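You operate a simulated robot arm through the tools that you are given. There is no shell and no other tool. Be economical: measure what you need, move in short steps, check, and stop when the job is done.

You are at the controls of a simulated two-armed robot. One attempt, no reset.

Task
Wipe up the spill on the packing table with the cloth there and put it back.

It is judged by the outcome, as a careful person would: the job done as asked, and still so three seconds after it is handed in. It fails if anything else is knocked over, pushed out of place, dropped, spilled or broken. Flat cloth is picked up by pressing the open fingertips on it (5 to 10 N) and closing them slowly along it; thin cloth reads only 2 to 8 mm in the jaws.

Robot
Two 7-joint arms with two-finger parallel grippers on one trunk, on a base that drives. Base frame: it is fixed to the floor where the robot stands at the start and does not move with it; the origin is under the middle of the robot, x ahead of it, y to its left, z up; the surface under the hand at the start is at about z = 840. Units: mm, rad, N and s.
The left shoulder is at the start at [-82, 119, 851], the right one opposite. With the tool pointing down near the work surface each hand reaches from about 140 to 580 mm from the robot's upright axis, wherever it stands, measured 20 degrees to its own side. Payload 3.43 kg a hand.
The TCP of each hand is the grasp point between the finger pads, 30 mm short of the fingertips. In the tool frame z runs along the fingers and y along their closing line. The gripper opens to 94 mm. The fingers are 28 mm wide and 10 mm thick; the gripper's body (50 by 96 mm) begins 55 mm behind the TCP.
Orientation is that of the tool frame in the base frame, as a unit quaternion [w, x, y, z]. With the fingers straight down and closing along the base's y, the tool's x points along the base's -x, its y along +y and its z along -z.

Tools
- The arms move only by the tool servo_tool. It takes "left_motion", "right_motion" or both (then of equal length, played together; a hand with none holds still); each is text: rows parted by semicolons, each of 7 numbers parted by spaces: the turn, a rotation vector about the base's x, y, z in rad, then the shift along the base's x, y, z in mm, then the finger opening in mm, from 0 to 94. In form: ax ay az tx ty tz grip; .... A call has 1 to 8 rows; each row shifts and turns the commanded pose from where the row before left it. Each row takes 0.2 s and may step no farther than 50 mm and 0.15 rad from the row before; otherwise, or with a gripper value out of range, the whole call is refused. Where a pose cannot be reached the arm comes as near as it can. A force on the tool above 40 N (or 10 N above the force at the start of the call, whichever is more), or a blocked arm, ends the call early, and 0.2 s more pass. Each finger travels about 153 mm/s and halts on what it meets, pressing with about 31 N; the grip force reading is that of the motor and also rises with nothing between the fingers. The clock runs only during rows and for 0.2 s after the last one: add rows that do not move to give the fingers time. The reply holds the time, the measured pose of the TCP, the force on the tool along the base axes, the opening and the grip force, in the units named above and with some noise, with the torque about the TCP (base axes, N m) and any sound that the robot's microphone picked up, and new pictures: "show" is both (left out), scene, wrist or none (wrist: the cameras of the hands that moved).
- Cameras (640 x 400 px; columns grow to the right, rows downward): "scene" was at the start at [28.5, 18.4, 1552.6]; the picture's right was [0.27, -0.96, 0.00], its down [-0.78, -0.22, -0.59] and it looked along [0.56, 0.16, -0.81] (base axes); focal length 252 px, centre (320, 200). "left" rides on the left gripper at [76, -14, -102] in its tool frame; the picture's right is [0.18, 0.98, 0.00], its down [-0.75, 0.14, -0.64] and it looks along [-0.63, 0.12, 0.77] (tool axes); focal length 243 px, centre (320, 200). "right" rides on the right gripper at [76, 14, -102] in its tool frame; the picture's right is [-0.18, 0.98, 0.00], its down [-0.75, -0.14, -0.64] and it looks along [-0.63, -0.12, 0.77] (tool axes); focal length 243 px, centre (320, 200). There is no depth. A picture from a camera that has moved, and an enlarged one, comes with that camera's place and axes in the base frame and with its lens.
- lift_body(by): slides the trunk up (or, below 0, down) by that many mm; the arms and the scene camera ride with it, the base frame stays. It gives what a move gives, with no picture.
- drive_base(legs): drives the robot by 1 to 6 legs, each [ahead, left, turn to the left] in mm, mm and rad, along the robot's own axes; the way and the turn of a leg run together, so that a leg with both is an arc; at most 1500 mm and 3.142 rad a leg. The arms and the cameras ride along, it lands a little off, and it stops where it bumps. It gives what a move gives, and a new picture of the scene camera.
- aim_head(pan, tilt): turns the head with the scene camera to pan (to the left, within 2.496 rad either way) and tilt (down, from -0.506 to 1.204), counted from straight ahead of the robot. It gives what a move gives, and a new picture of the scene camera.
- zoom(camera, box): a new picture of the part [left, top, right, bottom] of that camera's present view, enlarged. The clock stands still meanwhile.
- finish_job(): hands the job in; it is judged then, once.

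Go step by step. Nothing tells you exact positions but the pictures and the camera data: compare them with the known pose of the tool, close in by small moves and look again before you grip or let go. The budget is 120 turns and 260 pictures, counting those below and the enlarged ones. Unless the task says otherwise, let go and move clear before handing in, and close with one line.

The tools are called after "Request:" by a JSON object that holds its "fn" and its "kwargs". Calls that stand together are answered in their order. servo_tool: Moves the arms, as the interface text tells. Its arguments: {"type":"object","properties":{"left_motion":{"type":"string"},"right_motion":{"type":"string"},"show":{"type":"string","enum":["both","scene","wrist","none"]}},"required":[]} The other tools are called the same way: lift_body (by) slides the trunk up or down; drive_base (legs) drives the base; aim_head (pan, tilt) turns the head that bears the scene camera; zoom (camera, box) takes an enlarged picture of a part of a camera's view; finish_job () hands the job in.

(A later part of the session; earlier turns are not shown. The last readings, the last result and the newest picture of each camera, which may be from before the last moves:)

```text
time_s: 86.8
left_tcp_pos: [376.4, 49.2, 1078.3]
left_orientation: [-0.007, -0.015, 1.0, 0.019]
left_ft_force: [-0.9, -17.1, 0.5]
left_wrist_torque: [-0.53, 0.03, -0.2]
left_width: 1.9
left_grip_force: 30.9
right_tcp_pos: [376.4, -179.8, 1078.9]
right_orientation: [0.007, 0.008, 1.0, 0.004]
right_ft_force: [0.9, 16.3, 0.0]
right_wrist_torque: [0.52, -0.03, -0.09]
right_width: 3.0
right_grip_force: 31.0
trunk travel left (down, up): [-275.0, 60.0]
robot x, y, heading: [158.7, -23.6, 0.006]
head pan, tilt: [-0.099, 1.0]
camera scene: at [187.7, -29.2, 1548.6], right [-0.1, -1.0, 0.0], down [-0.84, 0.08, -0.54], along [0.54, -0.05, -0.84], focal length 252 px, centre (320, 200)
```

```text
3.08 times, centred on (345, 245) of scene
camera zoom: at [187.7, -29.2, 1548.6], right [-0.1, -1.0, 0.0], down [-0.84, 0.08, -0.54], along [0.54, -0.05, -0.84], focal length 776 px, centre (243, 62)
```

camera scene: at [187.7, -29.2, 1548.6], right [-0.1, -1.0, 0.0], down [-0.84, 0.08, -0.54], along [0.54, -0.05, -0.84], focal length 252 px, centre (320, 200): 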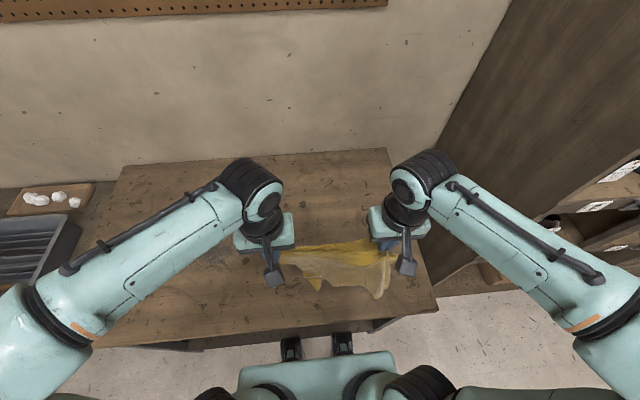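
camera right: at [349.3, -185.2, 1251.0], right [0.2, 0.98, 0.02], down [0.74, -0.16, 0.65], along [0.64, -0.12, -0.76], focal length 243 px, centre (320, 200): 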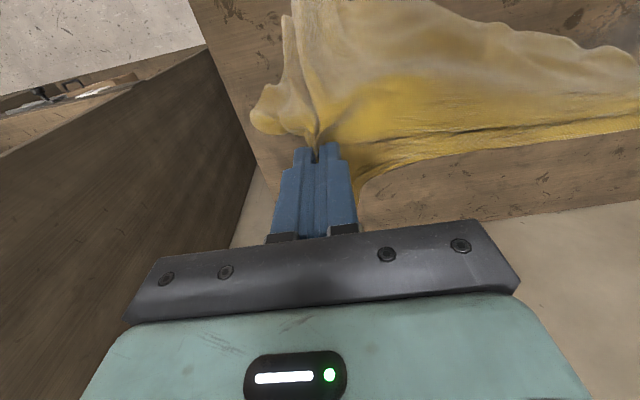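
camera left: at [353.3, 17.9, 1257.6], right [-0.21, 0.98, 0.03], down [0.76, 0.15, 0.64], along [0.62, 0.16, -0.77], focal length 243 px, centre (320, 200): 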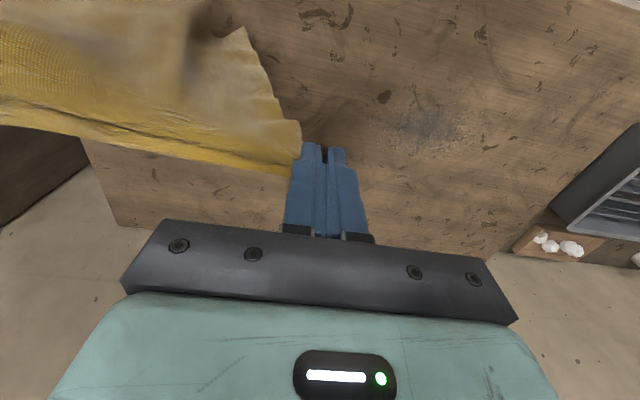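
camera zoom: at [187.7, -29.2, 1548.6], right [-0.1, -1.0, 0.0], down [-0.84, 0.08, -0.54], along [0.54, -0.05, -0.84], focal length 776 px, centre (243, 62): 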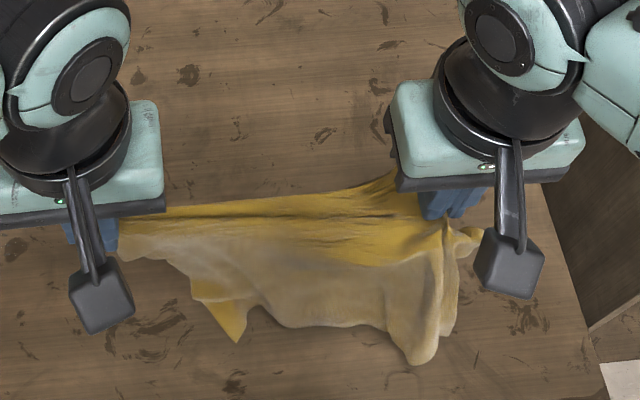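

Request:
{"fn": "servo_tool", "kwargs": {"left_motion": "0 0 0 20 0 -35 0; 0 0 0 30 0 -30 0; 0 0 0 35 0 -30 0; 0 0 0 38 0 -28 0; 0 0 0 40 0 -25 0; 0 0 0 40 0 -23 0; 0 0 0 40 0 -20 0; 0 0 0 38 0 -10 0", "right_motion": "0 0 0 20 0 -35 0; 0 0 0 30 0 -30 0; 0 0 0 35 0 -30 0; 0 0 0 38 0 -28 0; 0 0 0 40 0 -25 0; 0 0 0 40 0 -23 0; 0 0 0 38 0 -20 0; 0 0 0 30 0 -10 0"}}

Request:
{"fn": "zoom", "kwargs": {"camera": "scene", "box": [270, 150, 420, 290]}}

```text
time_s: 88.6
left_tcp_pos: [656.3, 46.3, 874.4]
left_orientation: [-0.008, -0.015, 1.0, 0.017]
left_ft_force: [-2.4, -13.5, 1.3]
left_wrist_torque: [-0.46, 0.03, -0.23]
left_width: 1.7
left_grip_force: 30.6
right_tcp_pos: [648.5, -179.9, 876.2]
right_orientation: [0.007, 0.007, 1.0, 0.003]
right_ft_force: [1.3, 13.4, 0.6]
right_wrist_torque: [0.47, -0.02, -0.1]
right_width: 2.6
right_grip_force: 30.3
trunk travel left (down, up): [-275.0, 60.0]
robot x, y, heading: [159.7, -23.9, 0.002]
head pan, tilt: [-0.099, 1.0]
camera scene: at [187.6, -29.4, 1548.6], right [-0.1, -1.0, 0.0], down [-0.84, 0.08, -0.54], along [0.54, -0.05, -0.84], focal length 252 px, centre (320, 200)
camera right: at [570.0, -165.1, 976.3], right [0.2, 0.98, 0.01], down [0.74, -0.16, 0.65], along [0.64, -0.12, -0.76], focal length 243 px, centre (320, 200)
camera left: at [582.2, 25.9, 978.4], right [-0.21, 0.98, 0.04], down [0.76, 0.14, 0.63], along [0.61, 0.16, -0.77], focal length 243 px, centre (320, 200)
```

scene: 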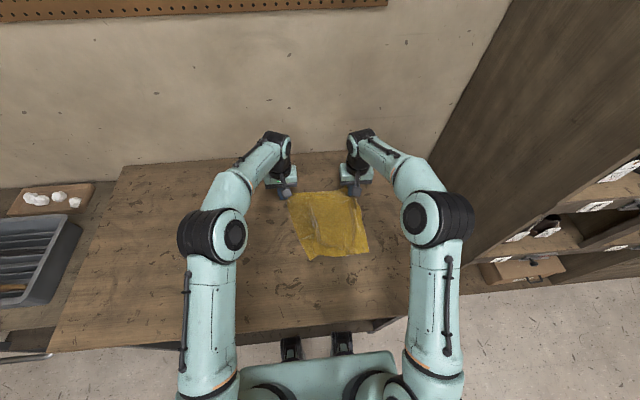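
right: 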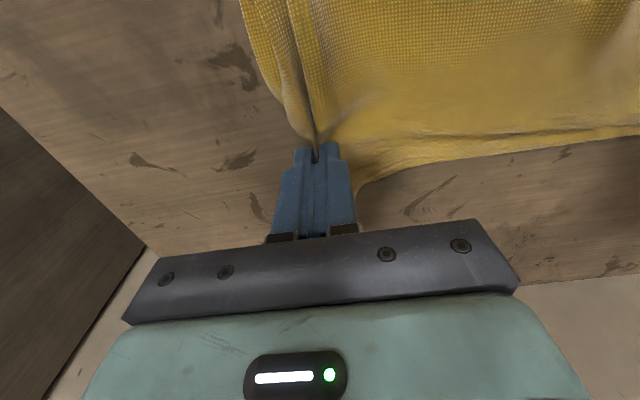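
left: 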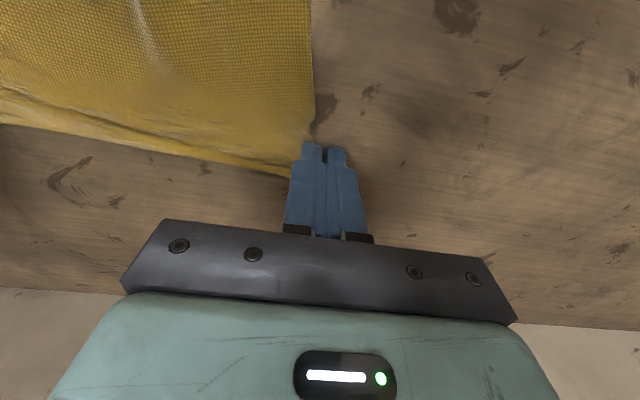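

```text
2.86 times, centred on (345, 220) of scene
camera zoom: at [187.6, -29.4, 1548.6], right [-0.1, -1.0, 0.0], down [-0.84, 0.08, -0.54], along [0.54, -0.05, -0.84], focal length 721 px, centre (249, 143)
```

zoom: 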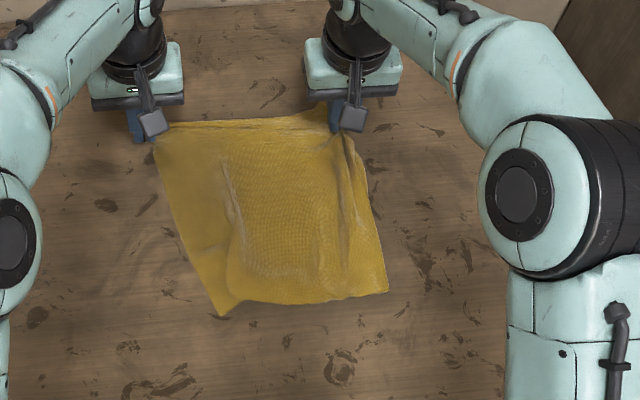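

Nearly flat and in place; only the near corners need spreading (near-left at ≈[439, -25], near-right at ≈[446, -198]). I'll release the left hand and take the near-left corner.

Request:
{"fn": "servo_tool", "kwargs": {"left_motion": "0 0 0 0 -3 -2 0; 0 0 0 0 0 0 15; 0 0 0 0 0 0 40; 0 0 0 0 0 40 40; 0 0 0 -40 0 20 50; 0 0 0 -45 0 10 50; 0 0 0 -45 -10 0 50; 0 0 0 -45 -15 0 50", "right_motion": "0 0 0 0 0 -3 0; 0 0 0 0 0 0 0; 0 0 0 0 0 0 0; 0 0 0 0 0 0 0; 0 0 0 0 0 0 0; 0 0 0 0 0 0 0; 0 0 0 0 0 0 0; 0 0 0 0 0 0 0"}}

```text
time_s: 90.4
left_tcp_pos: [482.5, 20.3, 944.0]
left_orientation: [-0.007, -0.016, 1.0, 0.017]
left_ft_force: [1.0, 0.0, 0.0]
left_wrist_torque: [-0.01, 0.03, 0.02]
left_width: 49.9
left_grip_force: 0.0
right_tcp_pos: [645.8, -180.2, 875.0]
right_orientation: [0.007, 0.008, 1.0, 0.002]
right_ft_force: [-1.0, 0.0, 1.0]
right_wrist_torque: [0.06, -0.01, -0.01]
right_width: 2.2
right_grip_force: 31.2
trunk travel left (down, up): [-275.0, 60.0]
robot x, y, heading: [159.8, -18.8, 0.003]
head pan, tilt: [-0.099, 1.0]
camera scene: at [185.9, -29.3, 1548.5], right [-0.1, -1.0, 0.0], down [-0.84, 0.08, -0.54], along [0.54, -0.05, -0.84], focal length 252 px, centre (320, 200)
camera right: at [567.8, -165.8, 974.0], right [0.2, 0.98, 0.01], down [0.74, -0.16, 0.65], along [0.64, -0.12, -0.76], focal length 243 px, centre (320, 200)
camera left: at [407.9, -1.0, 1047.1], right [-0.22, 0.98, 0.04], down [0.76, 0.14, 0.64], along [0.62, 0.17, -0.77], focal length 243 px, centre (320, 200)
```

scene: 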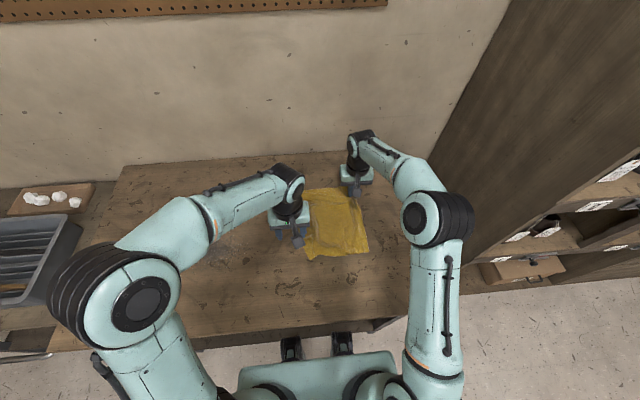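
right: 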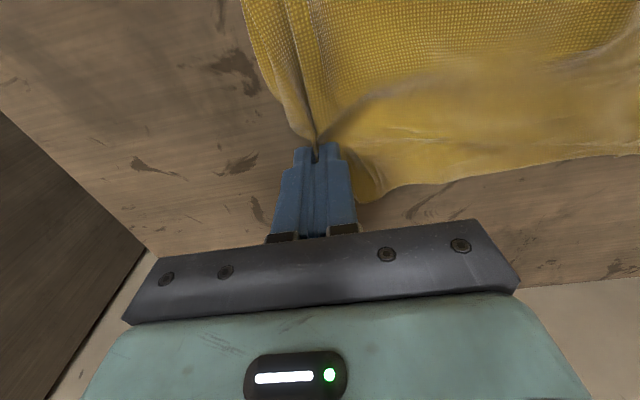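
left: 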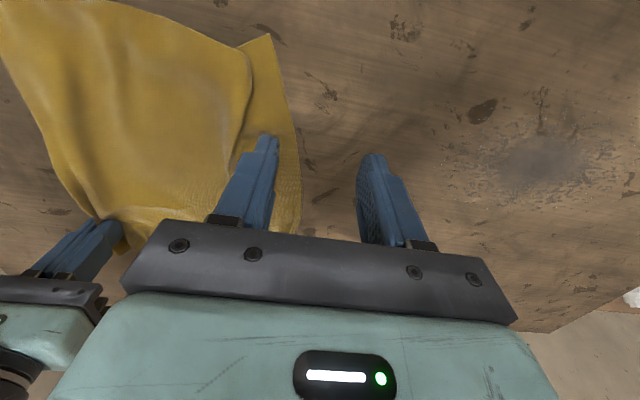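

Request:
{"fn": "servo_tool", "kwargs": {"left_motion": "0 0 0 -15 -26 -5 34; 0 0 0 -12 -26 -15 34; 0 0 0 0 0 -35 34; 0 0 0 0 0 -12 34; 0 0 0 0 0 0 34", "show": "wrist"}}

```text
time_s: 91.6
left_tcp_pos: [455.0, -32.3, 876.9]
left_orientation: [-0.008, -0.016, 1.0, 0.018]
left_ft_force: [-0.4, -0.9, 0.8]
left_wrist_torque: [0.01, -0.02, 0.02]
left_width: 33.8
left_grip_force: 0.1
right_tcp_pos: [646.6, -181.1, 874.5]
right_orientation: [0.007, 0.008, 1.0, 0.003]
right_ft_force: [0.2, 0.0, 0.8]
right_wrist_torque: [0.02, -0.03, 0.0]
right_width: 2.6
right_grip_force: 30.3
trunk travel left (down, up): [-275.0, 60.0]
robot x, y, heading: [161.7, -24.2, 0.004]
head pan, tilt: [-0.099, 1.0]
camera left: at [380.8, -53.2, 980.6], right [-0.21, 0.98, 0.04], down [0.76, 0.14, 0.64], along [0.62, 0.17, -0.77], focal length 243 px, centre (320, 200)
```

left: 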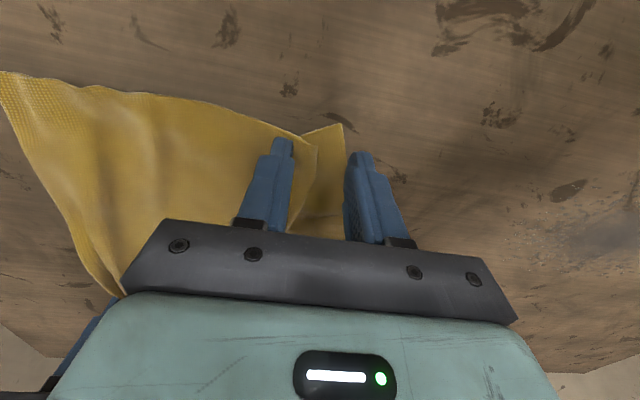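

The lower layer's corner strip peeks out from under a pleat. I'll press the closed fingertips on that strip and slide it left by friction while the right hand anchors.

Request:
{"fn": "servo_tool", "kwargs": {"left_motion": "0 0 0 0 0 12 34; 0 0 0 -9 10 0 0; 0 0 0 0 0 -6 0; 0 0 0 0 0 -8 0; 0 0 0 0 0 -3 0; 0 0 0 0 0 0 0", "show": "wrist"}}

```text
time_s: 93.0
left_tcp_pos: [446.4, -24.1, 871.1]
left_orientation: [-0.007, -0.015, 1.0, 0.018]
left_ft_force: [0.1, 0.9, 3.0]
left_wrist_torque: [-0.02, 0.01, 0.02]
left_width: 0.0
left_grip_force: 30.9
right_tcp_pos: [645.2, -181.0, 874.3]
right_orientation: [0.007, 0.008, 1.0, 0.003]
right_ft_force: [-0.1, -0.6, 0.2]
right_wrist_torque: [-0.03, -0.02, 0.01]
right_width: 2.6
right_grip_force: 31.2
trunk travel left (down, up): [-275.0, 60.0]
robot x, y, heading: [157.3, -18.8, 0.002]
head pan, tilt: [-0.099, 1.0]
camera left: at [370.9, -44.0, 975.3], right [-0.21, 0.98, 0.04], down [0.76, 0.14, 0.64], along [0.62, 0.17, -0.77], focal length 243 px, centre (320, 200)
```

left: 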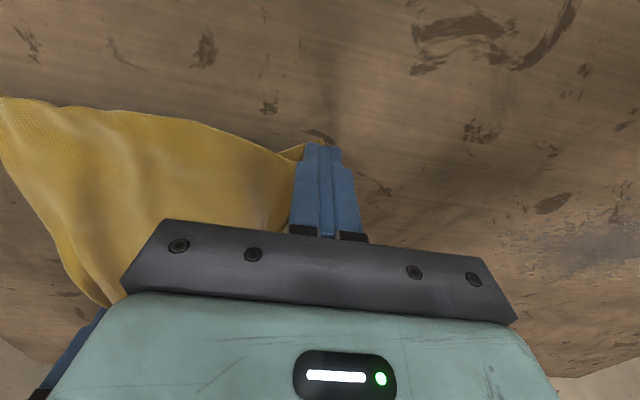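

Request:
{"fn": "servo_tool", "kwargs": {"left_motion": "0 0 0 0 0 -1.2 0; 0 0 0 0 10 0 0; 0 0 0 -2 20 0 0; 0 0 0 -4 20 0 0; 0 0 0 -4 20 0 0; 0 0 0 0 0 0 0"}}

Request:
{"fn": "zoom", "kwargs": {"camera": "scene", "box": [270, 150, 420, 290]}}

```text
time_s: 94.4
left_tcp_pos: [434.9, 47.2, 870.8]
left_orientation: [-0.008, -0.015, 1.0, 0.018]
left_ft_force: [1.4, -2.8, 9.1]
left_wrist_torque: [-0.12, -0.07, -0.04]
left_width: 0.0
left_grip_force: 30.5
right_tcp_pos: [645.9, -180.3, 874.0]
right_orientation: [0.007, 0.007, 1.0, 0.002]
right_ft_force: [-1.2, 0.3, 1.7]
right_wrist_torque: [0.02, 0.03, -0.03]
right_width: 2.4
right_grip_force: 30.8
trunk travel left (down, up): [-275.0, 60.0]
robot x, y, heading: [158.7, -22.2, 0.005]
head pan, tilt: [-0.099, 1.0]
camera scene: at [186.4, -29.7, 1548.6], right [-0.1, -1.0, 0.0], down [-0.84, 0.08, -0.54], along [0.54, -0.05, -0.84], focal length 252 px, centre (320, 200)
camera left: at [360.8, 26.8, 975.2], right [-0.21, 0.98, 0.04], down [0.76, 0.14, 0.64], along [0.62, 0.17, -0.77], focal length 243 px, centre (320, 200)
```

scene: 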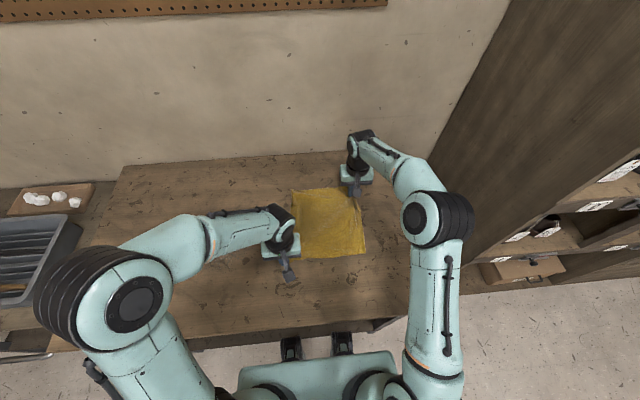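
left: 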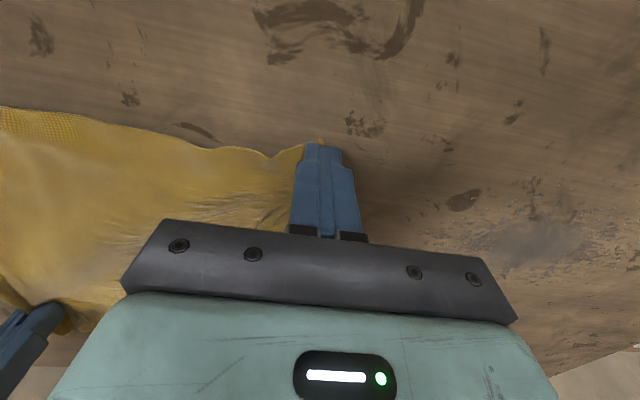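

```text
2.86 times, centred on (345, 220) of scene
camera zoom: at [186.4, -29.7, 1548.6], right [-0.1, -1.0, 0.0], down [-0.84, 0.08, -0.54], along [0.54, -0.05, -0.84], focal length 721 px, centre (249, 143)
```

zoom: 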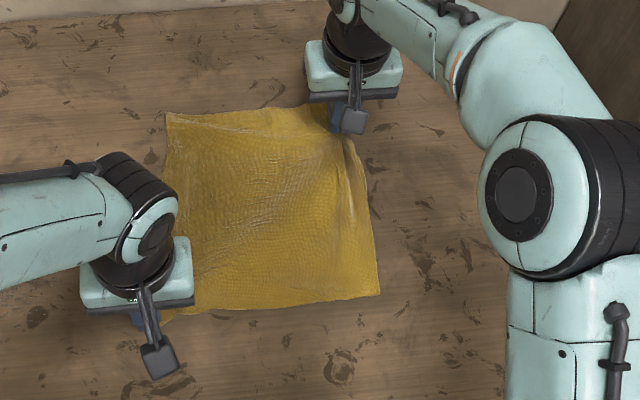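

Friction works beautifully; the cloth is nearly square. I'll continue pulling the near-left corner to its old spot.

Request:
{"fn": "servo_tool", "kwargs": {"left_motion": "0 0 0 -6 16 0 0; 0 0 0 -6 16 0 0; 0 0 0 -4 10 0 0; 0 0 0 0 0 0 0; 0 0 0 0 0 20 0; 0 0 0 0 0 40 0; 0 0 0 20 10 40 0; 0 0 0 40 10 0 0", "show": "wrist"}}

Request:
{"fn": "zoom", "kwargs": {"camera": "scene", "box": [270, 150, 420, 290]}}

```text
time_s: 96.2
left_tcp_pos: [479.8, 111.2, 970.5]
left_orientation: [-0.009, -0.016, 1.0, 0.018]
left_ft_force: [0.7, 0.7, 0.1]
left_wrist_torque: [0.02, 0.03, -0.02]
left_width: 0.1
left_grip_force: 31.2
right_tcp_pos: [647.6, -179.7, 873.3]
right_orientation: [0.007, 0.008, 1.0, 0.003]
right_ft_force: [0.4, 0.0, 1.2]
right_wrist_torque: [0.04, 0.03, 0.04]
right_width: 2.7
right_grip_force: 30.9
trunk travel left (down, up): [-275.0, 60.0]
robot x, y, heading: [159.5, -20.0, 0.003]
head pan, tilt: [-0.099, 1.0]
camera left: at [405.9, 89.3, 1073.7], right [-0.21, 0.98, 0.04], down [0.76, 0.14, 0.63], along [0.61, 0.17, -0.77], focal length 243 px, centre (320, 200)
```

left: 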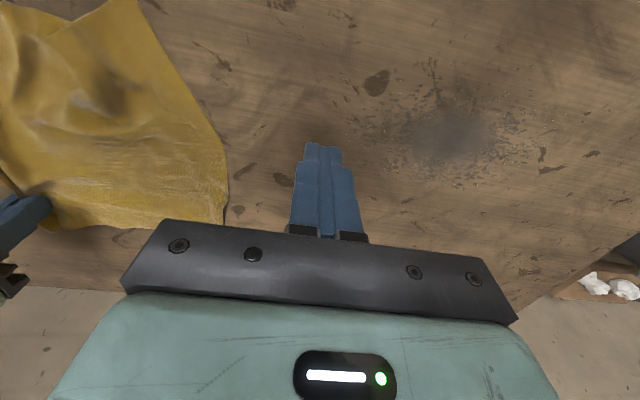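

```text
2.86 times, centred on (345, 220) of scene
camera zoom: at [188.0, -29.3, 1548.6], right [-0.1, -1.0, 0.0], down [-0.84, 0.08, -0.54], along [0.54, -0.05, -0.84], focal length 721 px, centre (249, 143)
```

zoom: 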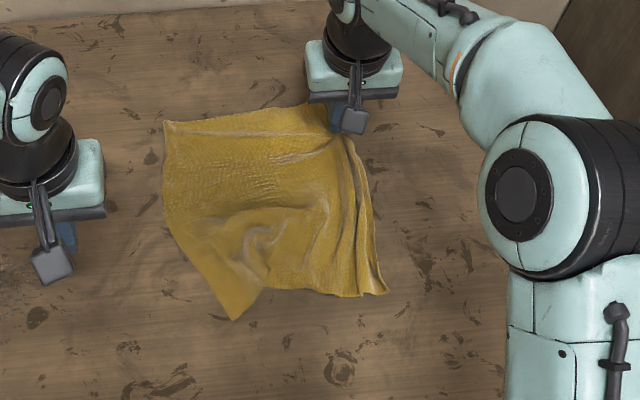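

The fingertip slipped off and the corner drew back. The right-hand pinch fold is holding material in, so I'll release it and look again.

Request:
{"fn": "servo_tool", "kwargs": {"right_motion": "0 0 0 0 0 -1 0; 0 0 0 0 0 0 15; 0 0 0 0 0 0 40; 0 0 0 0 0 30 40; 0 0 0 0 0 45 40; 0 0 0 -40 0 20 40; 0 0 0 -45 -5 0 40; 0 0 0 -45 -5 0 40", "show": "none"}}

Request:
{"fn": "servo_tool", "kwargs": {"right_motion": "0 0 0 -45 -10 0 40; 0 0 0 -45 -10 0 40; 0 0 0 -45 -5 0 40; 0 0 0 -30 0 0 40", "show": "none"}}

Request:
{"fn": "zoom", "kwargs": {"camera": "scene", "box": [270, 150, 420, 290]}}

```text
time_s: 98.0
left_tcp_pos: [479.2, 110.3, 970.3]
left_orientation: [-0.007, -0.016, 1.0, 0.018]
left_ft_force: [-0.2, 0.2, -0.3]
left_wrist_torque: [-0.01, 0.0, 0.01]
left_width: 0.1
left_grip_force: 31.1
right_tcp_pos: [512.8, -192.4, 969.2]
right_orientation: [0.008, 0.008, 1.0, 0.002]
right_ft_force: [0.2, -0.3, 1.0]
right_wrist_torque: [0.02, 0.02, -0.03]
right_width: 40.1
right_grip_force: 0.0
trunk travel left (down, up): [-275.0, 60.0]
robot x, y, heading: [163.8, -16.6, -0.002]
head pan, tilt: [-0.099, 1.0]
```

```text
time_s: 99.0
left_tcp_pos: [479.4, 110.9, 968.7]
left_orientation: [-0.007, -0.016, 1.0, 0.018]
left_ft_force: [-0.2, -0.1, 0.4]
left_wrist_torque: [0.01, 0.0, -0.05]
left_width: 0.0
left_grip_force: 31.1
right_tcp_pos: [349.1, -216.5, 968.6]
right_orientation: [0.009, 0.009, 1.0, 0.003]
right_ft_force: [0.0, 0.7, 0.4]
right_wrist_torque: [0.0, 0.01, -0.02]
right_width: 40.0
right_grip_force: 0.1
trunk travel left (down, up): [-275.0, 60.0]
robot x, y, heading: [160.1, -18.9, -0.002]
head pan, tilt: [-0.099, 1.0]
```

```text
2.86 times, centred on (345, 220) of scene
camera zoom: at [186.1, -29.2, 1548.5], right [-0.1, -1.0, 0.0], down [-0.84, 0.08, -0.54], along [0.54, -0.05, -0.84], focal length 721 px, centre (249, 143)
```

zoom: 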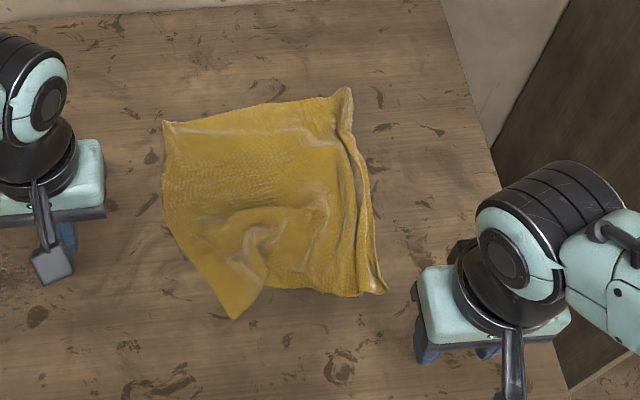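

Corners now sit at ≈ near-left [437,-15], near-right [446,-197], far-left [681,27], far-right [710,-197]. I'll press closed fingertips on both near corners and spread them apart.

Request:
{"fn": "servo_tool", "kwargs": {"left_motion": "0 0 0 -10 -46 0 0; 0 0 0 -10 -46 0 0; 0 0 0 -9 -44 -10 0; 0 0 0 0 0 -45 0; 0 0 0 0 0 -35 0; 0 0 0 0 0 -6 0; 0 0 0 0 0 0 0", "right_motion": "0 0 0 40 10 0 0; 0 0 0 40 14 0 0; 0 0 0 33 10 -10 0; 0 0 0 0 0 -45 0; 0 0 0 0 0 -35 0; 0 0 0 0 0 -6 0; 0 0 0 0 0 0 0", "show": "wrist"}}

```text
time_s: 100.6
left_tcp_pos: [449.5, -26.9, 874.7]
left_orientation: [-0.007, -0.015, 1.0, 0.018]
left_ft_force: [0.1, 0.1, 0.5]
left_wrist_torque: [-0.01, 0.01, -0.02]
left_width: 0.2
left_grip_force: 31.4
right_tcp_pos: [463.6, -181.0, 871.6]
right_orientation: [0.008, 0.008, 1.0, 0.002]
right_ft_force: [1.1, -1.3, 6.0]
right_wrist_torque: [-0.03, -0.06, 0.01]
right_width: 0.0
right_grip_force: 30.9
trunk travel left (down, up): [-275.0, 60.0]
robot x, y, heading: [160.8, -21.5, 0.002]
head pan, tilt: [-0.099, 1.0]
camera right: at [385.8, -165.6, 971.9], right [0.2, 0.98, 0.01], down [0.74, -0.16, 0.65], along [0.64, -0.12, -0.76], focal length 243 px, centre (320, 200)
camera left: at [375.2, -47.8, 978.5], right [-0.21, 0.98, 0.04], down [0.76, 0.14, 0.64], along [0.61, 0.17, -0.77], focal length 243 px, centre (320, 200)
```

right: 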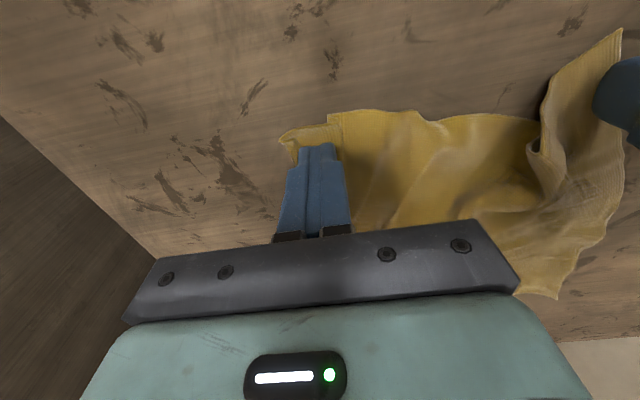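
left: 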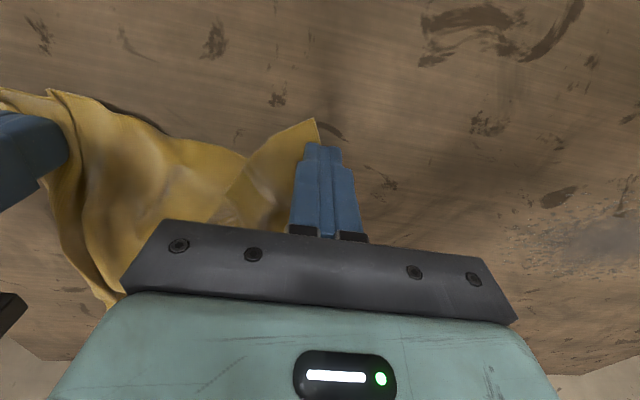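

Request:
{"fn": "servo_tool", "kwargs": {"left_motion": "0 0 0 0 -14 0 0; 0 0 0 0 0 -3 0; 0 0 0 0 0 -2 0; 0 0 0 0 10 0 0; 0 0 0 -2 20 0 0; 0 0 0 -4 20 0 0; 0 0 0 -4 20 0 0; 0 0 0 0 0 0 0", "right_motion": "0 0 0 0 0 -0.5 0; 0 0 0 0 0 0 0; 0 0 0 0 0 0 0; 0 0 0 -3 -3 0 0; 0 0 0 -5 -4 0 0; 0 0 0 -5 -4 0 0; 0 0 0 -5 -4 0 0; 0 0 0 0 0 0 0", "show": "wrist"}}

Request:
{"fn": "zoom", "kwargs": {"camera": "scene", "box": [270, 150, 420, 290]}}

```text
time_s: 102.4
left_tcp_pos: [439.1, 28.1, 870.4]
left_orientation: [-0.005, -0.016, 1.0, 0.017]
left_ft_force: [2.9, -7.1, 30.9]
left_wrist_torque: [-0.45, -0.11, -0.01]
left_width: 0.0
left_grip_force: 30.7
right_tcp_pos: [445.9, -196.6, 872.6]
right_orientation: [0.008, 0.007, 1.0, 0.003]
right_ft_force: [2.2, 2.0, 10.0]
right_wrist_torque: [0.05, -0.04, 0.02]
right_width: 0.0
right_grip_force: 31.3
trunk travel left (down, up): [-275.0, 60.0]
robot x, y, heading: [164.1, -23.8, 0.0]
head pan, tilt: [-0.099, 1.0]
camera right: at [367.1, -181.5, 971.9], right [0.2, 0.98, 0.01], down [0.74, -0.16, 0.65], along [0.64, -0.12, -0.76], focal length 243 px, centre (320, 200)
camera left: at [364.9, 7.7, 974.6], right [-0.21, 0.98, 0.03], down [0.76, 0.14, 0.64], along [0.62, 0.16, -0.77], focal length 243 px, centre (320, 200)
```

right: 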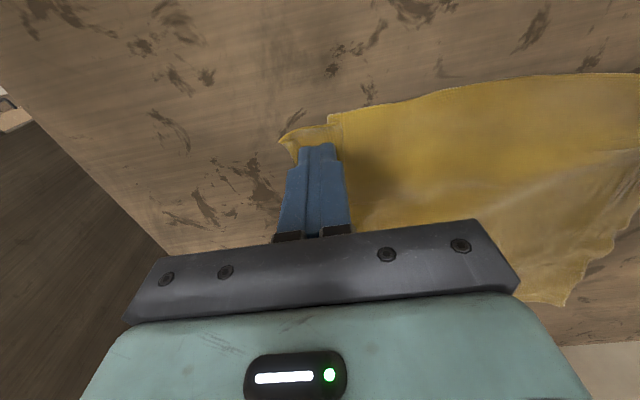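
left: 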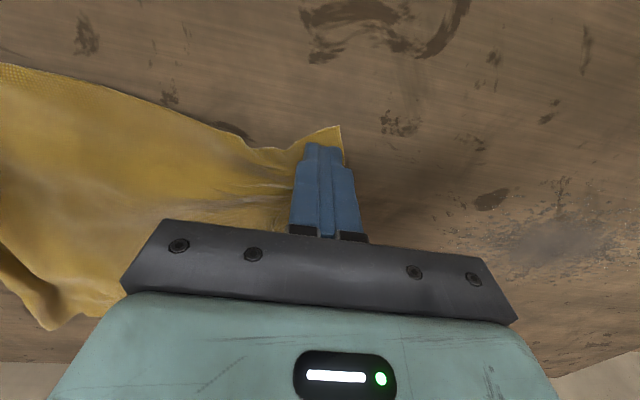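

```text
2.86 times, centred on (345, 220) of scene
camera zoom: at [185.4, -29.9, 1548.7], right [-0.1, -1.0, 0.0], down [-0.84, 0.08, -0.54], along [0.54, -0.05, -0.84], focal length 721 px, centre (249, 143)
```

zoom: 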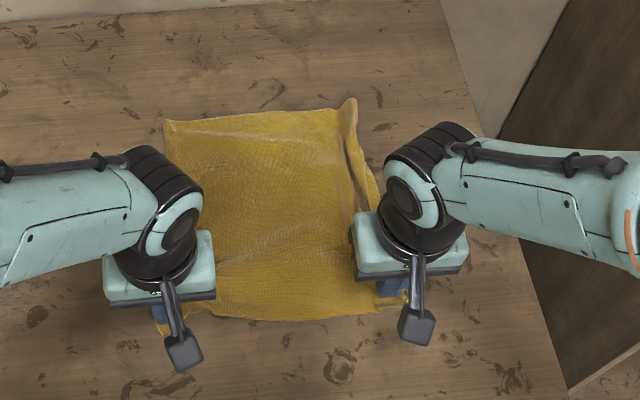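

The near edge is straight now. With the right fingertip pinning the outer strip, I'll ease the left press a bit and pull slightly further to open the right-hand pleat, then lift gently.

Request:
{"fn": "servo_tool", "kwargs": {"left_motion": "0 0 0 0 4 0.8 0; 0 0 0 -2 8 0 0; 0 0 0 -2 8 0 0; 0 0 0 0 0 0 0; 0 0 0 0 -3 0 0; 0 0 0 0 0 10 0; 0 0 0 0 0 40 0; 0 0 0 0 20 40 0", "right_motion": "0 0 0 0 0 0 0; 0 0 0 0 -3 0 0; 0 0 0 0 -3 0 0; 0 0 0 0 0 0 0; 0 0 0 0 0 0 0; 0 0 0 0 0 10 0; 0 0 0 0 0 40 0; 0 0 0 -30 0 30 0", "show": "none"}}

Request:
{"fn": "servo_tool", "kwargs": {"left_motion": "0 0 0 0 40 0 0; 0 0 0 0 40 0 0; 0 0 0 0 40 0 0", "right_motion": "0 0 0 -40 0 0 0; 0 0 0 -40 0 0 0; 0 0 0 0 0 0 0", "show": "none"}}

Request:
{"fn": "zoom", "kwargs": {"camera": "scene", "box": [270, 150, 420, 290]}}

```text
time_s: 104.2
left_tcp_pos: [434.0, 67.1, 962.0]
left_orientation: [-0.007, -0.016, 1.0, 0.019]
left_ft_force: [-0.3, 0.0, -0.2]
left_wrist_torque: [0.02, -0.02, -0.01]
left_width: 0.0
left_grip_force: 31.1
right_tcp_pos: [413.5, -202.0, 950.7]
right_orientation: [0.007, 0.007, 1.0, 0.002]
right_ft_force: [-0.5, -0.8, 0.0]
right_wrist_torque: [-0.02, -0.07, 0.0]
right_width: 0.1
right_grip_force: 30.9
trunk travel left (down, up): [-275.0, 60.0]
robot x, y, heading: [160.0, -18.6, 0.005]
head pan, tilt: [-0.099, 1.0]
```

```text
time_s: 105.0
left_tcp_pos: [436.3, 188.9, 960.0]
left_orientation: [-0.008, -0.015, 1.0, 0.017]
left_ft_force: [-0.3, 0.0, -1.2]
left_wrist_torque: [-0.04, 0.01, 0.01]
left_width: 0.0
left_grip_force: 30.9
right_tcp_pos: [336.5, -200.9, 950.6]
right_orientation: [0.008, 0.008, 1.0, 0.003]
right_ft_force: [-0.2, 0.5, 0.5]
right_wrist_torque: [-0.03, -0.02, -0.05]
right_width: 0.5
right_grip_force: 31.1
trunk travel left (down, up): [-275.0, 60.0]
robot x, y, heading: [161.0, -22.7, -0.0]
head pan, tilt: [-0.099, 1.0]
```

```text
2.86 times, centred on (345, 220) of scene
camera zoom: at [187.3, -28.3, 1548.6], right [-0.1, -1.0, 0.0], down [-0.84, 0.08, -0.54], along [0.54, -0.05, -0.84], focal length 721 px, centre (249, 143)
```

zoom: 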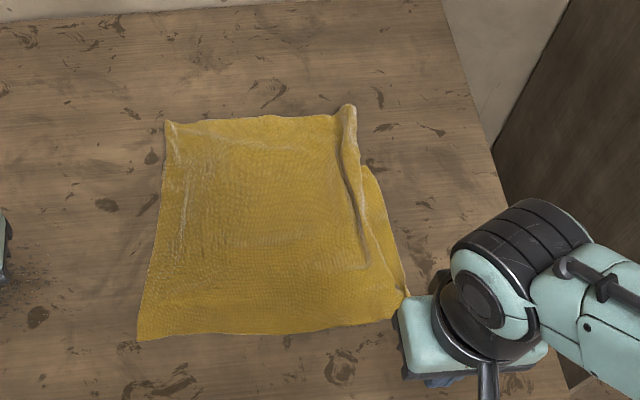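

Very good. Only a pleat at the right edge and the far-left corner remain. I'll pin the right outer strip with the right fingertip and pull the far-left corner out with the left.

Request:
{"fn": "servo_tool", "kwargs": {"left_motion": "0 0 0 38 -28 0 0; 0 0 0 38 -30 0 0; 0 0 0 38 -30 0 0; 0 0 0 38 -30 0 0; 0 0 0 38 -30 -10 0; 0 0 0 36 -29 -25 0; 0 0 0 0 0 -40 0; 0 0 0 0 0 -10 0", "right_motion": "0 0 0 35 0 0 0; 0 0 0 35 0 0 0; 0 0 0 35 0 0 0; 0 0 0 35 0 0 0; 0 0 0 35 0 0 0; 0 0 0 29 1 -25 0; 0 0 0 0 0 -40 0; 0 0 0 0 0 -10 0", "show": "wrist"}}

```text
refused: row 6 steps farther than a row can; nothing moved
```

Request:
{"fn": "servo_tool", "kwargs": {"left_motion": "0 0 0 38 -30 0 0; 0 0 0 38 -30 0 0; 0 0 0 38 -30 0 0; 0 0 0 38 -30 0 0; 0 0 0 38 -30 -5 0; 0 0 0 36 -28 -15 0; 0 0 0 0 0 -45 0; 0 0 0 0 0 -15 0", "right_motion": "0 0 0 35 0 0 0; 0 0 0 35 0 0 0; 0 0 0 35 0 0 0; 0 0 0 35 0 0 0; 0 0 0 35 0 0 0; 0 0 0 29 1 -20 0; 0 0 0 0 0 -40 0; 0 0 0 0 0 -12 0", "show": "wrist"}}

```text
time_s: 106.8
left_tcp_pos: [663.6, 8.4, 879.7]
left_orientation: [-0.008, -0.016, 1.0, 0.018]
left_ft_force: [-0.2, 0.1, 0.1]
left_wrist_torque: [0.01, 0.01, 0.01]
left_width: 0.0
left_grip_force: 31.1
right_tcp_pos: [542.4, -202.7, 879.2]
right_orientation: [0.007, 0.007, 1.0, 0.003]
right_ft_force: [-0.3, 0.5, 0.0]
right_wrist_torque: [0.0, 0.03, -0.01]
right_width: 0.1
right_grip_force: 31.0
trunk travel left (down, up): [-275.0, 60.0]
robot x, y, heading: [159.7, -22.0, -0.002]
head pan, tilt: [-0.099, 1.0]
camera right: at [463.4, -187.6, 978.5], right [0.2, 0.98, 0.01], down [0.74, -0.16, 0.65], along [0.64, -0.12, -0.76], focal length 243 px, centre (320, 200)
camera left: at [589.1, -12.3, 983.1], right [-0.21, 0.98, 0.04], down [0.76, 0.14, 0.64], along [0.61, 0.17, -0.77], focal length 243 px, centre (320, 200)
```

right: 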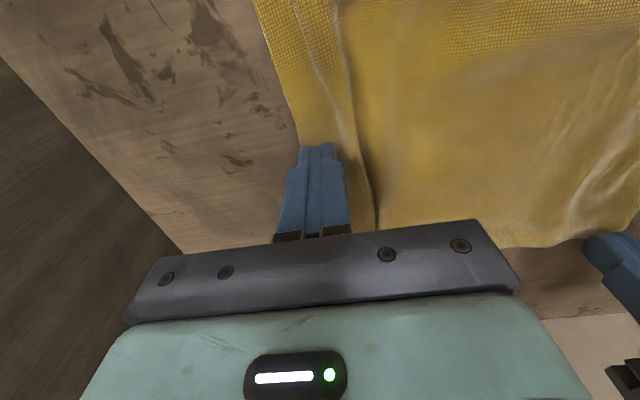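
left: 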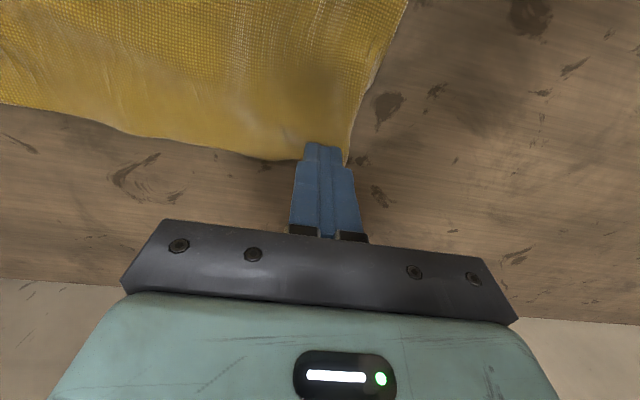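

Request:
{"fn": "servo_tool", "kwargs": {"left_motion": "0 0 0 -15 -6 0 0; 0 0 0 0 0 -6 0; 0 0 0 0 0 -3 0; 0 0 0 0 0 -0.8 0; 0 0 0 0 0 0 0", "right_motion": "0 0 0 0 3 0 0; 0 0 0 0 0 -5 0; 0 0 0 0 0 -3 0; 0 0 0 0 0 -0.8 0; 0 0 0 0 0 0 0", "show": "none"}}

```text
time_s: 108.0
left_tcp_pos: [648.6, 2.4, 871.7]
left_orientation: [-0.007, -0.016, 1.0, 0.018]
left_ft_force: [0.5, 0.0, 6.8]
left_wrist_torque: [0.06, -0.11, 0.03]
left_width: 0.0
left_grip_force: 31.3
right_tcp_pos: [540.1, -197.1, 872.1]
right_orientation: [0.009, 0.008, 1.0, 0.002]
right_ft_force: [1.7, -1.4, 9.0]
right_wrist_torque: [-0.11, 0.03, -0.02]
right_width: 0.0
right_grip_force: 31.1
trunk travel left (down, up): [-275.0, 60.0]
robot x, y, heading: [162.4, -19.8, -0.0]
head pan, tilt: [-0.099, 1.0]
```

Both press at about 7–9 N. I'm spreading them apart.

Request:
{"fn": "servo_tool", "kwargs": {"left_motion": "0 0 0 0 10 -0.5 0; 0 0 0 2 12 0 0; 0 0 0 2 12 0 0; 0 0 0 2 8 0 0; 0 0 0 0 -2 0 0; 0 0 0 0 0 12 0; 0 0 0 0 0 40 0; 0 0 0 0 20 40 0", "right_motion": "0 0 0 0 -3 -0.5 0; 0 0 0 0 -4 0 0; 0 0 0 0 -4 0 0; 0 0 0 0 -4 0 0; 0 0 0 0 0 0 0; 0 0 0 0 0 12 0; 0 0 0 0 0 40 0; 0 0 0 -30 0 30 0", "show": "none"}}

Request:
{"fn": "servo_tool", "kwargs": {"left_motion": "0 0 0 -20 40 0 0; 0 0 0 -20 40 0 0; 0 0 0 -20 40 0 0; 0 0 0 0 0 0 0", "right_motion": "0 0 0 -40 0 0 0; 0 0 0 -45 0 0 0; 0 0 0 -45 0 0 0; 0 0 0 -45 0 0 0", "show": "none"}}

Request:
{"fn": "zoom", "kwargs": {"camera": "scene", "box": [270, 150, 420, 290]}}

```text
time_s: 109.8
left_tcp_pos: [651.9, 65.2, 964.0]
left_orientation: [-0.008, -0.017, 1.0, 0.018]
left_ft_force: [-0.6, 0.0, -0.7]
left_wrist_torque: [0.01, 0.0, -0.02]
left_width: 0.0
left_grip_force: 30.8
right_tcp_pos: [507.8, -215.9, 952.5]
right_orientation: [0.007, 0.008, 1.0, 0.002]
right_ft_force: [0.4, 0.5, 0.0]
right_wrist_torque: [-0.02, 0.01, 0.02]
right_width: 0.0
right_grip_force: 30.7
trunk travel left (down, up): [-275.0, 60.0]
robot x, y, heading: [161.7, -19.9, -0.0]
head pan, tilt: [-0.099, 1.0]
```

```text
time_s: 110.8
left_tcp_pos: [592.3, 181.8, 961.7]
left_orientation: [-0.007, -0.016, 1.0, 0.018]
left_ft_force: [0.2, -0.3, -1.0]
left_wrist_torque: [-0.04, 0.0, -0.01]
left_width: 0.2
left_grip_force: 31.4
right_tcp_pos: [333.4, -212.9, 951.4]
right_orientation: [0.007, 0.008, 1.0, 0.003]
right_ft_force: [-0.5, -1.1, -0.4]
right_wrist_torque: [0.03, -0.03, -0.02]
right_width: 0.0
right_grip_force: 30.9
trunk travel left (down, up): [-275.0, 60.0]
robot x, y, heading: [161.8, -23.2, 0.003]
head pan, tilt: [-0.099, 1.0]
```

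```text
2.86 times, centred on (345, 220) of scene
camera zoom: at [185.6, -29.8, 1548.5], right [-0.1, -1.0, 0.0], down [-0.84, 0.08, -0.54], along [0.54, -0.05, -0.84], focal length 721 px, centre (249, 143)
```

zoom: 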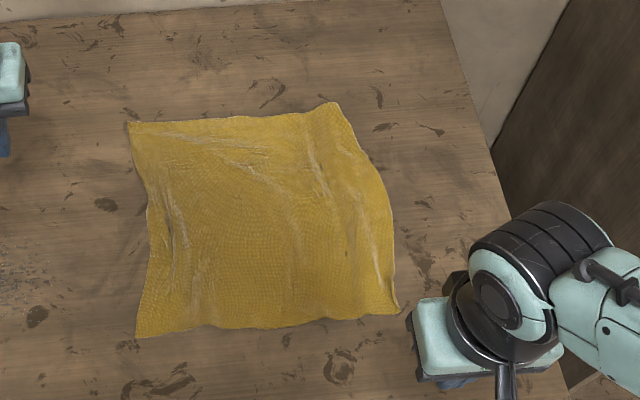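

The cloth is flat and within 15–35 mm of its original outline. One more round will nudge the far-right and near-left corners outward.

Request:
{"fn": "servo_tool", "kwargs": {"left_motion": "0 0 0 -38 -30 0 0; 0 0 0 -38 -30 0 0; 0 0 0 -38 -30 0 0; 0 0 0 -34 -30 0 0; 0 0 0 -4 -16 -40 0; 0 0 0 0 0 -40 0; 0 0 0 0 0 -8 0; 0 0 0 0 0 0 0", "right_motion": "0 0 0 45 6 8 0; 0 0 0 45 6 0 0; 0 0 0 45 6 0 0; 0 0 0 45 6 0 0; 0 0 0 45 6 0 0; 0 0 0 45 6 0 0; 0 0 0 45 4 0 0; 0 0 0 8 3 -40 0", "show": "none"}}

Request:
{"fn": "servo_tool", "kwargs": {"left_motion": "0 0 0 0 0 -1.5 0; 0 0 0 0 0 0 0; 0 0 0 0 0 0 0; 0 0 0 0 0 0 0", "right_motion": "0 0 0 0 0 -35 0; 0 0 0 0 0 -8 0; 0 0 0 0 0 -3 0; 0 0 0 0 0 0 0", "show": "wrist"}}

```text
time_s: 112.6
left_tcp_pos: [442.1, 46.4, 874.7]
left_orientation: [-0.006, -0.015, 1.0, 0.018]
left_ft_force: [0.1, 0.0, 0.3]
left_wrist_torque: [-0.01, -0.02, 0.02]
left_width: 0.0
left_grip_force: 31.0
right_tcp_pos: [658.6, -171.8, 920.8]
right_orientation: [0.007, 0.008, 1.0, 0.002]
right_ft_force: [0.5, 0.0, -0.4]
right_wrist_torque: [0.0, 0.02, 0.04]
right_width: 0.0
right_grip_force: 31.7
trunk travel left (down, up): [-275.0, 60.0]
robot x, y, heading: [161.6, -17.4, 0.008]
head pan, tilt: [-0.099, 1.0]
```

```text
time_s: 113.6
left_tcp_pos: [443.3, 46.7, 873.7]
left_orientation: [-0.007, -0.016, 1.0, 0.018]
left_ft_force: [0.6, -0.5, -0.5]
left_wrist_torque: [-0.02, 0.03, 0.0]
left_width: 0.0
left_grip_force: 30.9
right_tcp_pos: [659.5, -170.7, 873.6]
right_orientation: [0.008, 0.007, 1.0, 0.003]
right_ft_force: [0.3, 0.6, 0.9]
right_wrist_torque: [0.02, -0.02, 0.0]
right_width: 0.0
right_grip_force: 30.6
trunk travel left (down, up): [-275.0, 60.0]
robot x, y, heading: [161.9, -20.3, 0.002]
head pan, tilt: [-0.099, 1.0]
camera right: at [580.7, -155.6, 973.3], right [0.2, 0.98, 0.01], down [0.74, -0.16, 0.65], along [0.64, -0.12, -0.76], focal length 243 px, centre (320, 200)
camera left: at [367.8, 25.5, 977.1], right [-0.21, 0.98, 0.04], down [0.76, 0.14, 0.64], along [0.62, 0.17, -0.77], focal length 243 px, centre (320, 200)
```

right: 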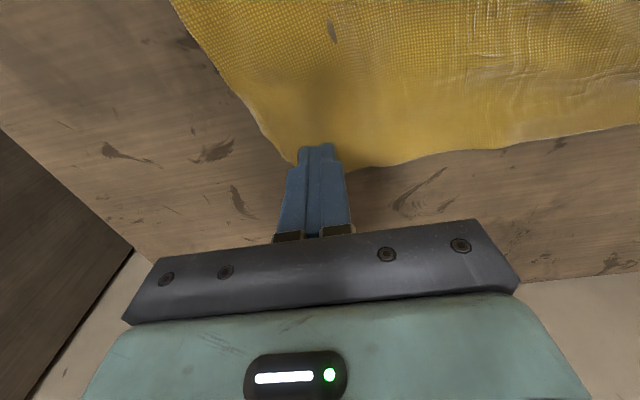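
left: 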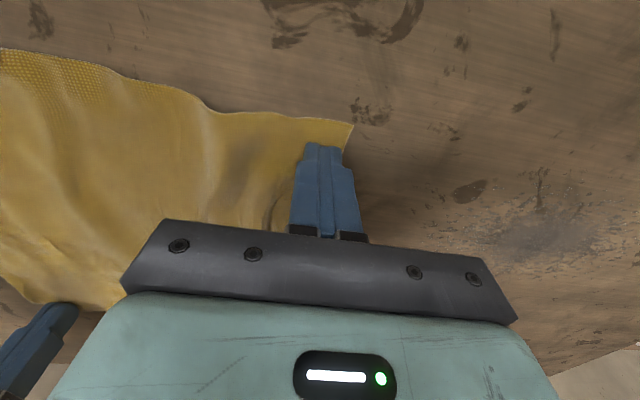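

Request:
{"fn": "servo_tool", "kwargs": {"left_motion": "0 0 0 0 -4 -3 0; 0 0 0 -2 8 -0.5 0; 0 0 0 -3 10 0 0; 0 0 0 -3 10 0 0; 0 0 0 0 -2 0 0; 0 0 0 0 0 12 0; 0 0 0 0 0 40 0; 0 0 0 0 20 40 0", "right_motion": "0 0 0 -5 3 -3 0; 0 0 0 0 -8 -0.5 0; 0 0 0 0 -10 0 0; 0 0 0 -2 -10 0 0; 0 0 0 0 2 0 0; 0 0 0 0 0 12 0; 0 0 0 0 0 40 0; 0 0 0 -30 0 30 0", "show": "none"}}

Request:
{"fn": "servo_tool", "kwargs": {"left_motion": "0 0 0 -20 40 0 0; 0 0 0 -20 45 10 0; 0 0 0 -20 45 0 0; 0 0 0 0 45 0 0; 0 0 0 0 0 0 0; 0 0 0 0 0 0 0", "right_motion": "0 0 0 -45 0 10 0; 0 0 0 -45 0 10 0; 0 0 0 -45 0 10 0; 0 0 0 -45 0 10 0; 0 0 0 -45 0 10 0; 0 0 0 -45 0 10 0"}}

Request:
{"fn": "zoom", "kwargs": {"camera": "scene", "box": [270, 150, 420, 290]}}

```text
time_s: 115.4
left_tcp_pos: [432.2, 90.5, 962.6]
left_orientation: [-0.007, -0.016, 1.0, 0.019]
left_ft_force: [0.3, -0.1, 0.7]
left_wrist_torque: [-0.05, -0.02, -0.01]
left_width: 0.0
left_grip_force: 31.2
right_tcp_pos: [622.3, -192.6, 954.0]
right_orientation: [0.008, 0.008, 1.0, 0.002]
right_ft_force: [-0.3, 0.3, 0.1]
right_wrist_torque: [-0.02, -0.01, -0.02]
right_width: 0.0
right_grip_force: 31.0
trunk travel left (down, up): [-275.0, 60.0]
robot x, y, heading: [157.2, -25.1, 0.002]
head pan, tilt: [-0.099, 1.0]
```

```text
refused: row 2 steps farther than a row can; nothing moved
```

```text
2.86 times, centred on (345, 220) of scene
camera zoom: at [184.7, -28.4, 1548.5], right [-0.1, -1.0, 0.0], down [-0.84, 0.08, -0.54], along [0.54, -0.05, -0.84], focal length 721 px, centre (249, 143)
```

zoom: 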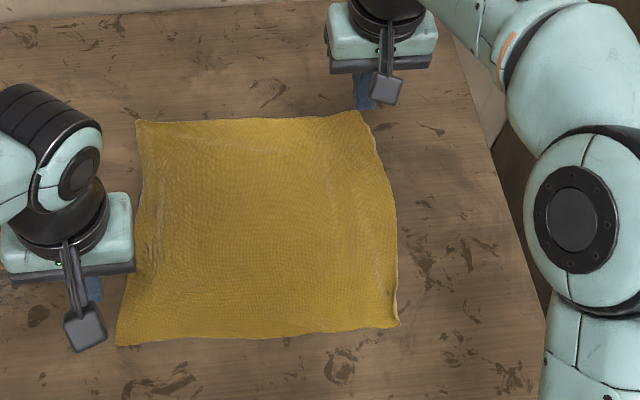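

The cloth is flat and square, back on its original spot. I'll retract both arms clear and make a final check of the table.

Request:
{"fn": "servo_tool", "kwargs": {"left_motion": "0 0 0 -15 35 10 30; 0 0 0 -15 35 10 50; 0 0 0 -15 35 10 70; 0 0 0 -15 35 10 94; 0 0 0 -15 35 10 94; 0 0 0 -15 35 10 94", "right_motion": "0 0 0 -40 0 15 0; 0 0 0 -40 0 15 0; 0 0 0 -45 0 15 0; 0 0 0 -45 0 15 40; 0 0 0 -45 0 15 70; 0 0 0 -45 0 15 94", "show": "scene"}}

Request:
{"fn": "aim_head", "kwargs": {"pan": 0.35, "tilt": 0.9}}

```text
time_s: 116.8
left_tcp_pos: [341.0, 299.7, 1019.9]
left_orientation: [-0.007, -0.015, 1.0, 0.018]
left_ft_force: [0.7, 0.5, 0.7]
left_wrist_torque: [0.02, -0.05, 0.0]
left_width: 93.7
left_grip_force: 0.0
right_tcp_pos: [361.1, -192.4, 1045.1]
right_orientation: [0.008, 0.008, 1.0, 0.002]
right_ft_force: [-0.3, -0.5, -0.3]
right_wrist_torque: [-0.01, -0.03, -0.02]
right_width: 93.9
right_grip_force: 0.0
trunk travel left (down, up): [-275.0, 60.0]
robot x, y, heading: [161.2, -17.2, 0.001]
head pan, tilt: [-0.099, 1.0]
camera scene: at [184.6, -28.9, 1548.5], right [-0.1, -1.0, 0.0], down [-0.84, 0.08, -0.54], along [0.54, -0.05, -0.84], focal length 252 px, centre (320, 200)
```

scene: 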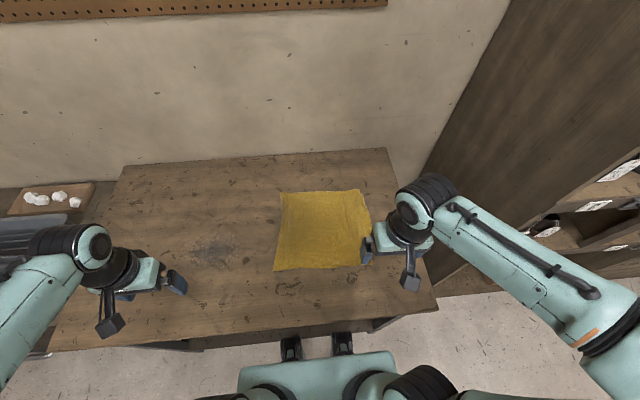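

```text
time_s: 117.7
left_tcp_pos: [342.8, 297.6, 1019.5]
left_orientation: [-0.008, -0.015, 1.0, 0.019]
left_ft_force: [0.1, 0.3, -0.3]
left_wrist_torque: [0.03, 0.03, 0.01]
left_width: 94.1
left_grip_force: 0.0
right_tcp_pos: [362.4, -192.2, 1045.1]
right_orientation: [0.007, 0.007, 1.0, 0.003]
right_ft_force: [-0.4, 0.7, -0.1]
right_wrist_torque: [0.02, 0.03, 0.01]
right_width: 94.1
right_grip_force: 0.0
trunk travel left (down, up): [-275.0, 60.0]
robot x, y, heading: [158.6, -22.6, 0.0]
head pan, tilt: [0.351, 0.901]
camera scene: at [188.1, 3.6, 1555.8], right [0.35, -0.94, 0.0], down [-0.74, -0.27, -0.62], along [0.58, 0.21, -0.78], focal length 252 px, centre (320, 200)
```

scene: 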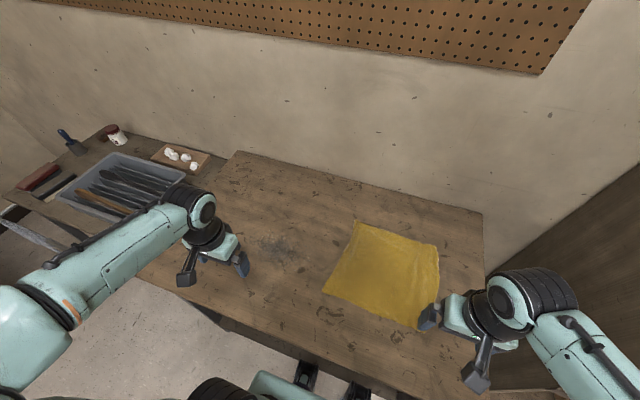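

Everything else is untouched. One last close look at the wiped area with the left wrist camera.

Request:
{"fn": "servo_tool", "kwargs": {"left_motion": "0 0 0 30 32 10 94; 0 0 0 30 32 10 94; 0 0 0 30 32 10 94; 0 0 0 30 32 10 94; 0 0 0 10 20 0 94", "show": "none"}}

Request:
{"fn": "zoom", "kwargs": {"camera": "left", "box": [220, 60, 440, 220]}}

```text
time_s: 118.9
left_tcp_pos: [473.5, 448.7, 1059.3]
left_orientation: [-0.008, -0.017, 1.0, 0.017]
left_ft_force: [0.2, 0.4, -0.2]
left_wrist_torque: [0.0, 0.01, -0.03]
left_width: 94.2
left_grip_force: 0.1
right_tcp_pos: [362.5, -192.2, 1044.7]
right_orientation: [0.007, 0.009, 1.0, 0.003]
right_ft_force: [0.3, -0.6, -0.2]
right_wrist_torque: [-0.02, -0.07, 0.0]
right_width: 94.5
right_grip_force: 0.1
trunk travel left (down, up): [-275.0, 60.0]
robot x, y, heading: [156.0, -23.6, 0.002]
head pan, tilt: [0.351, 0.901]
```

```text
2.50 times, centred on (330, 140) of left
camera zoom: at [398.6, 427.2, 1163.5], right [-0.21, 0.98, 0.04], down [0.76, 0.14, 0.64], along [0.61, 0.16, -0.77], focal length 606 px, centre (295, 350)
```

zoom: 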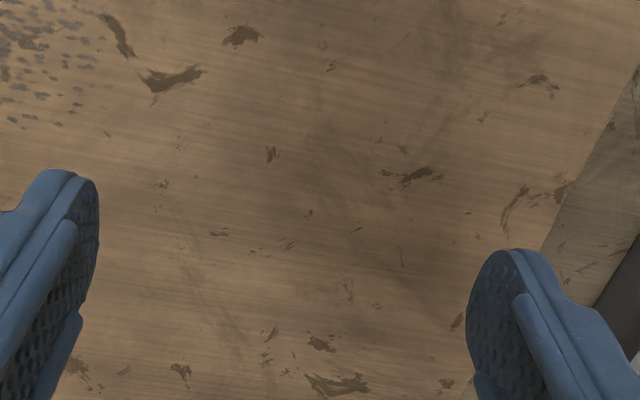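

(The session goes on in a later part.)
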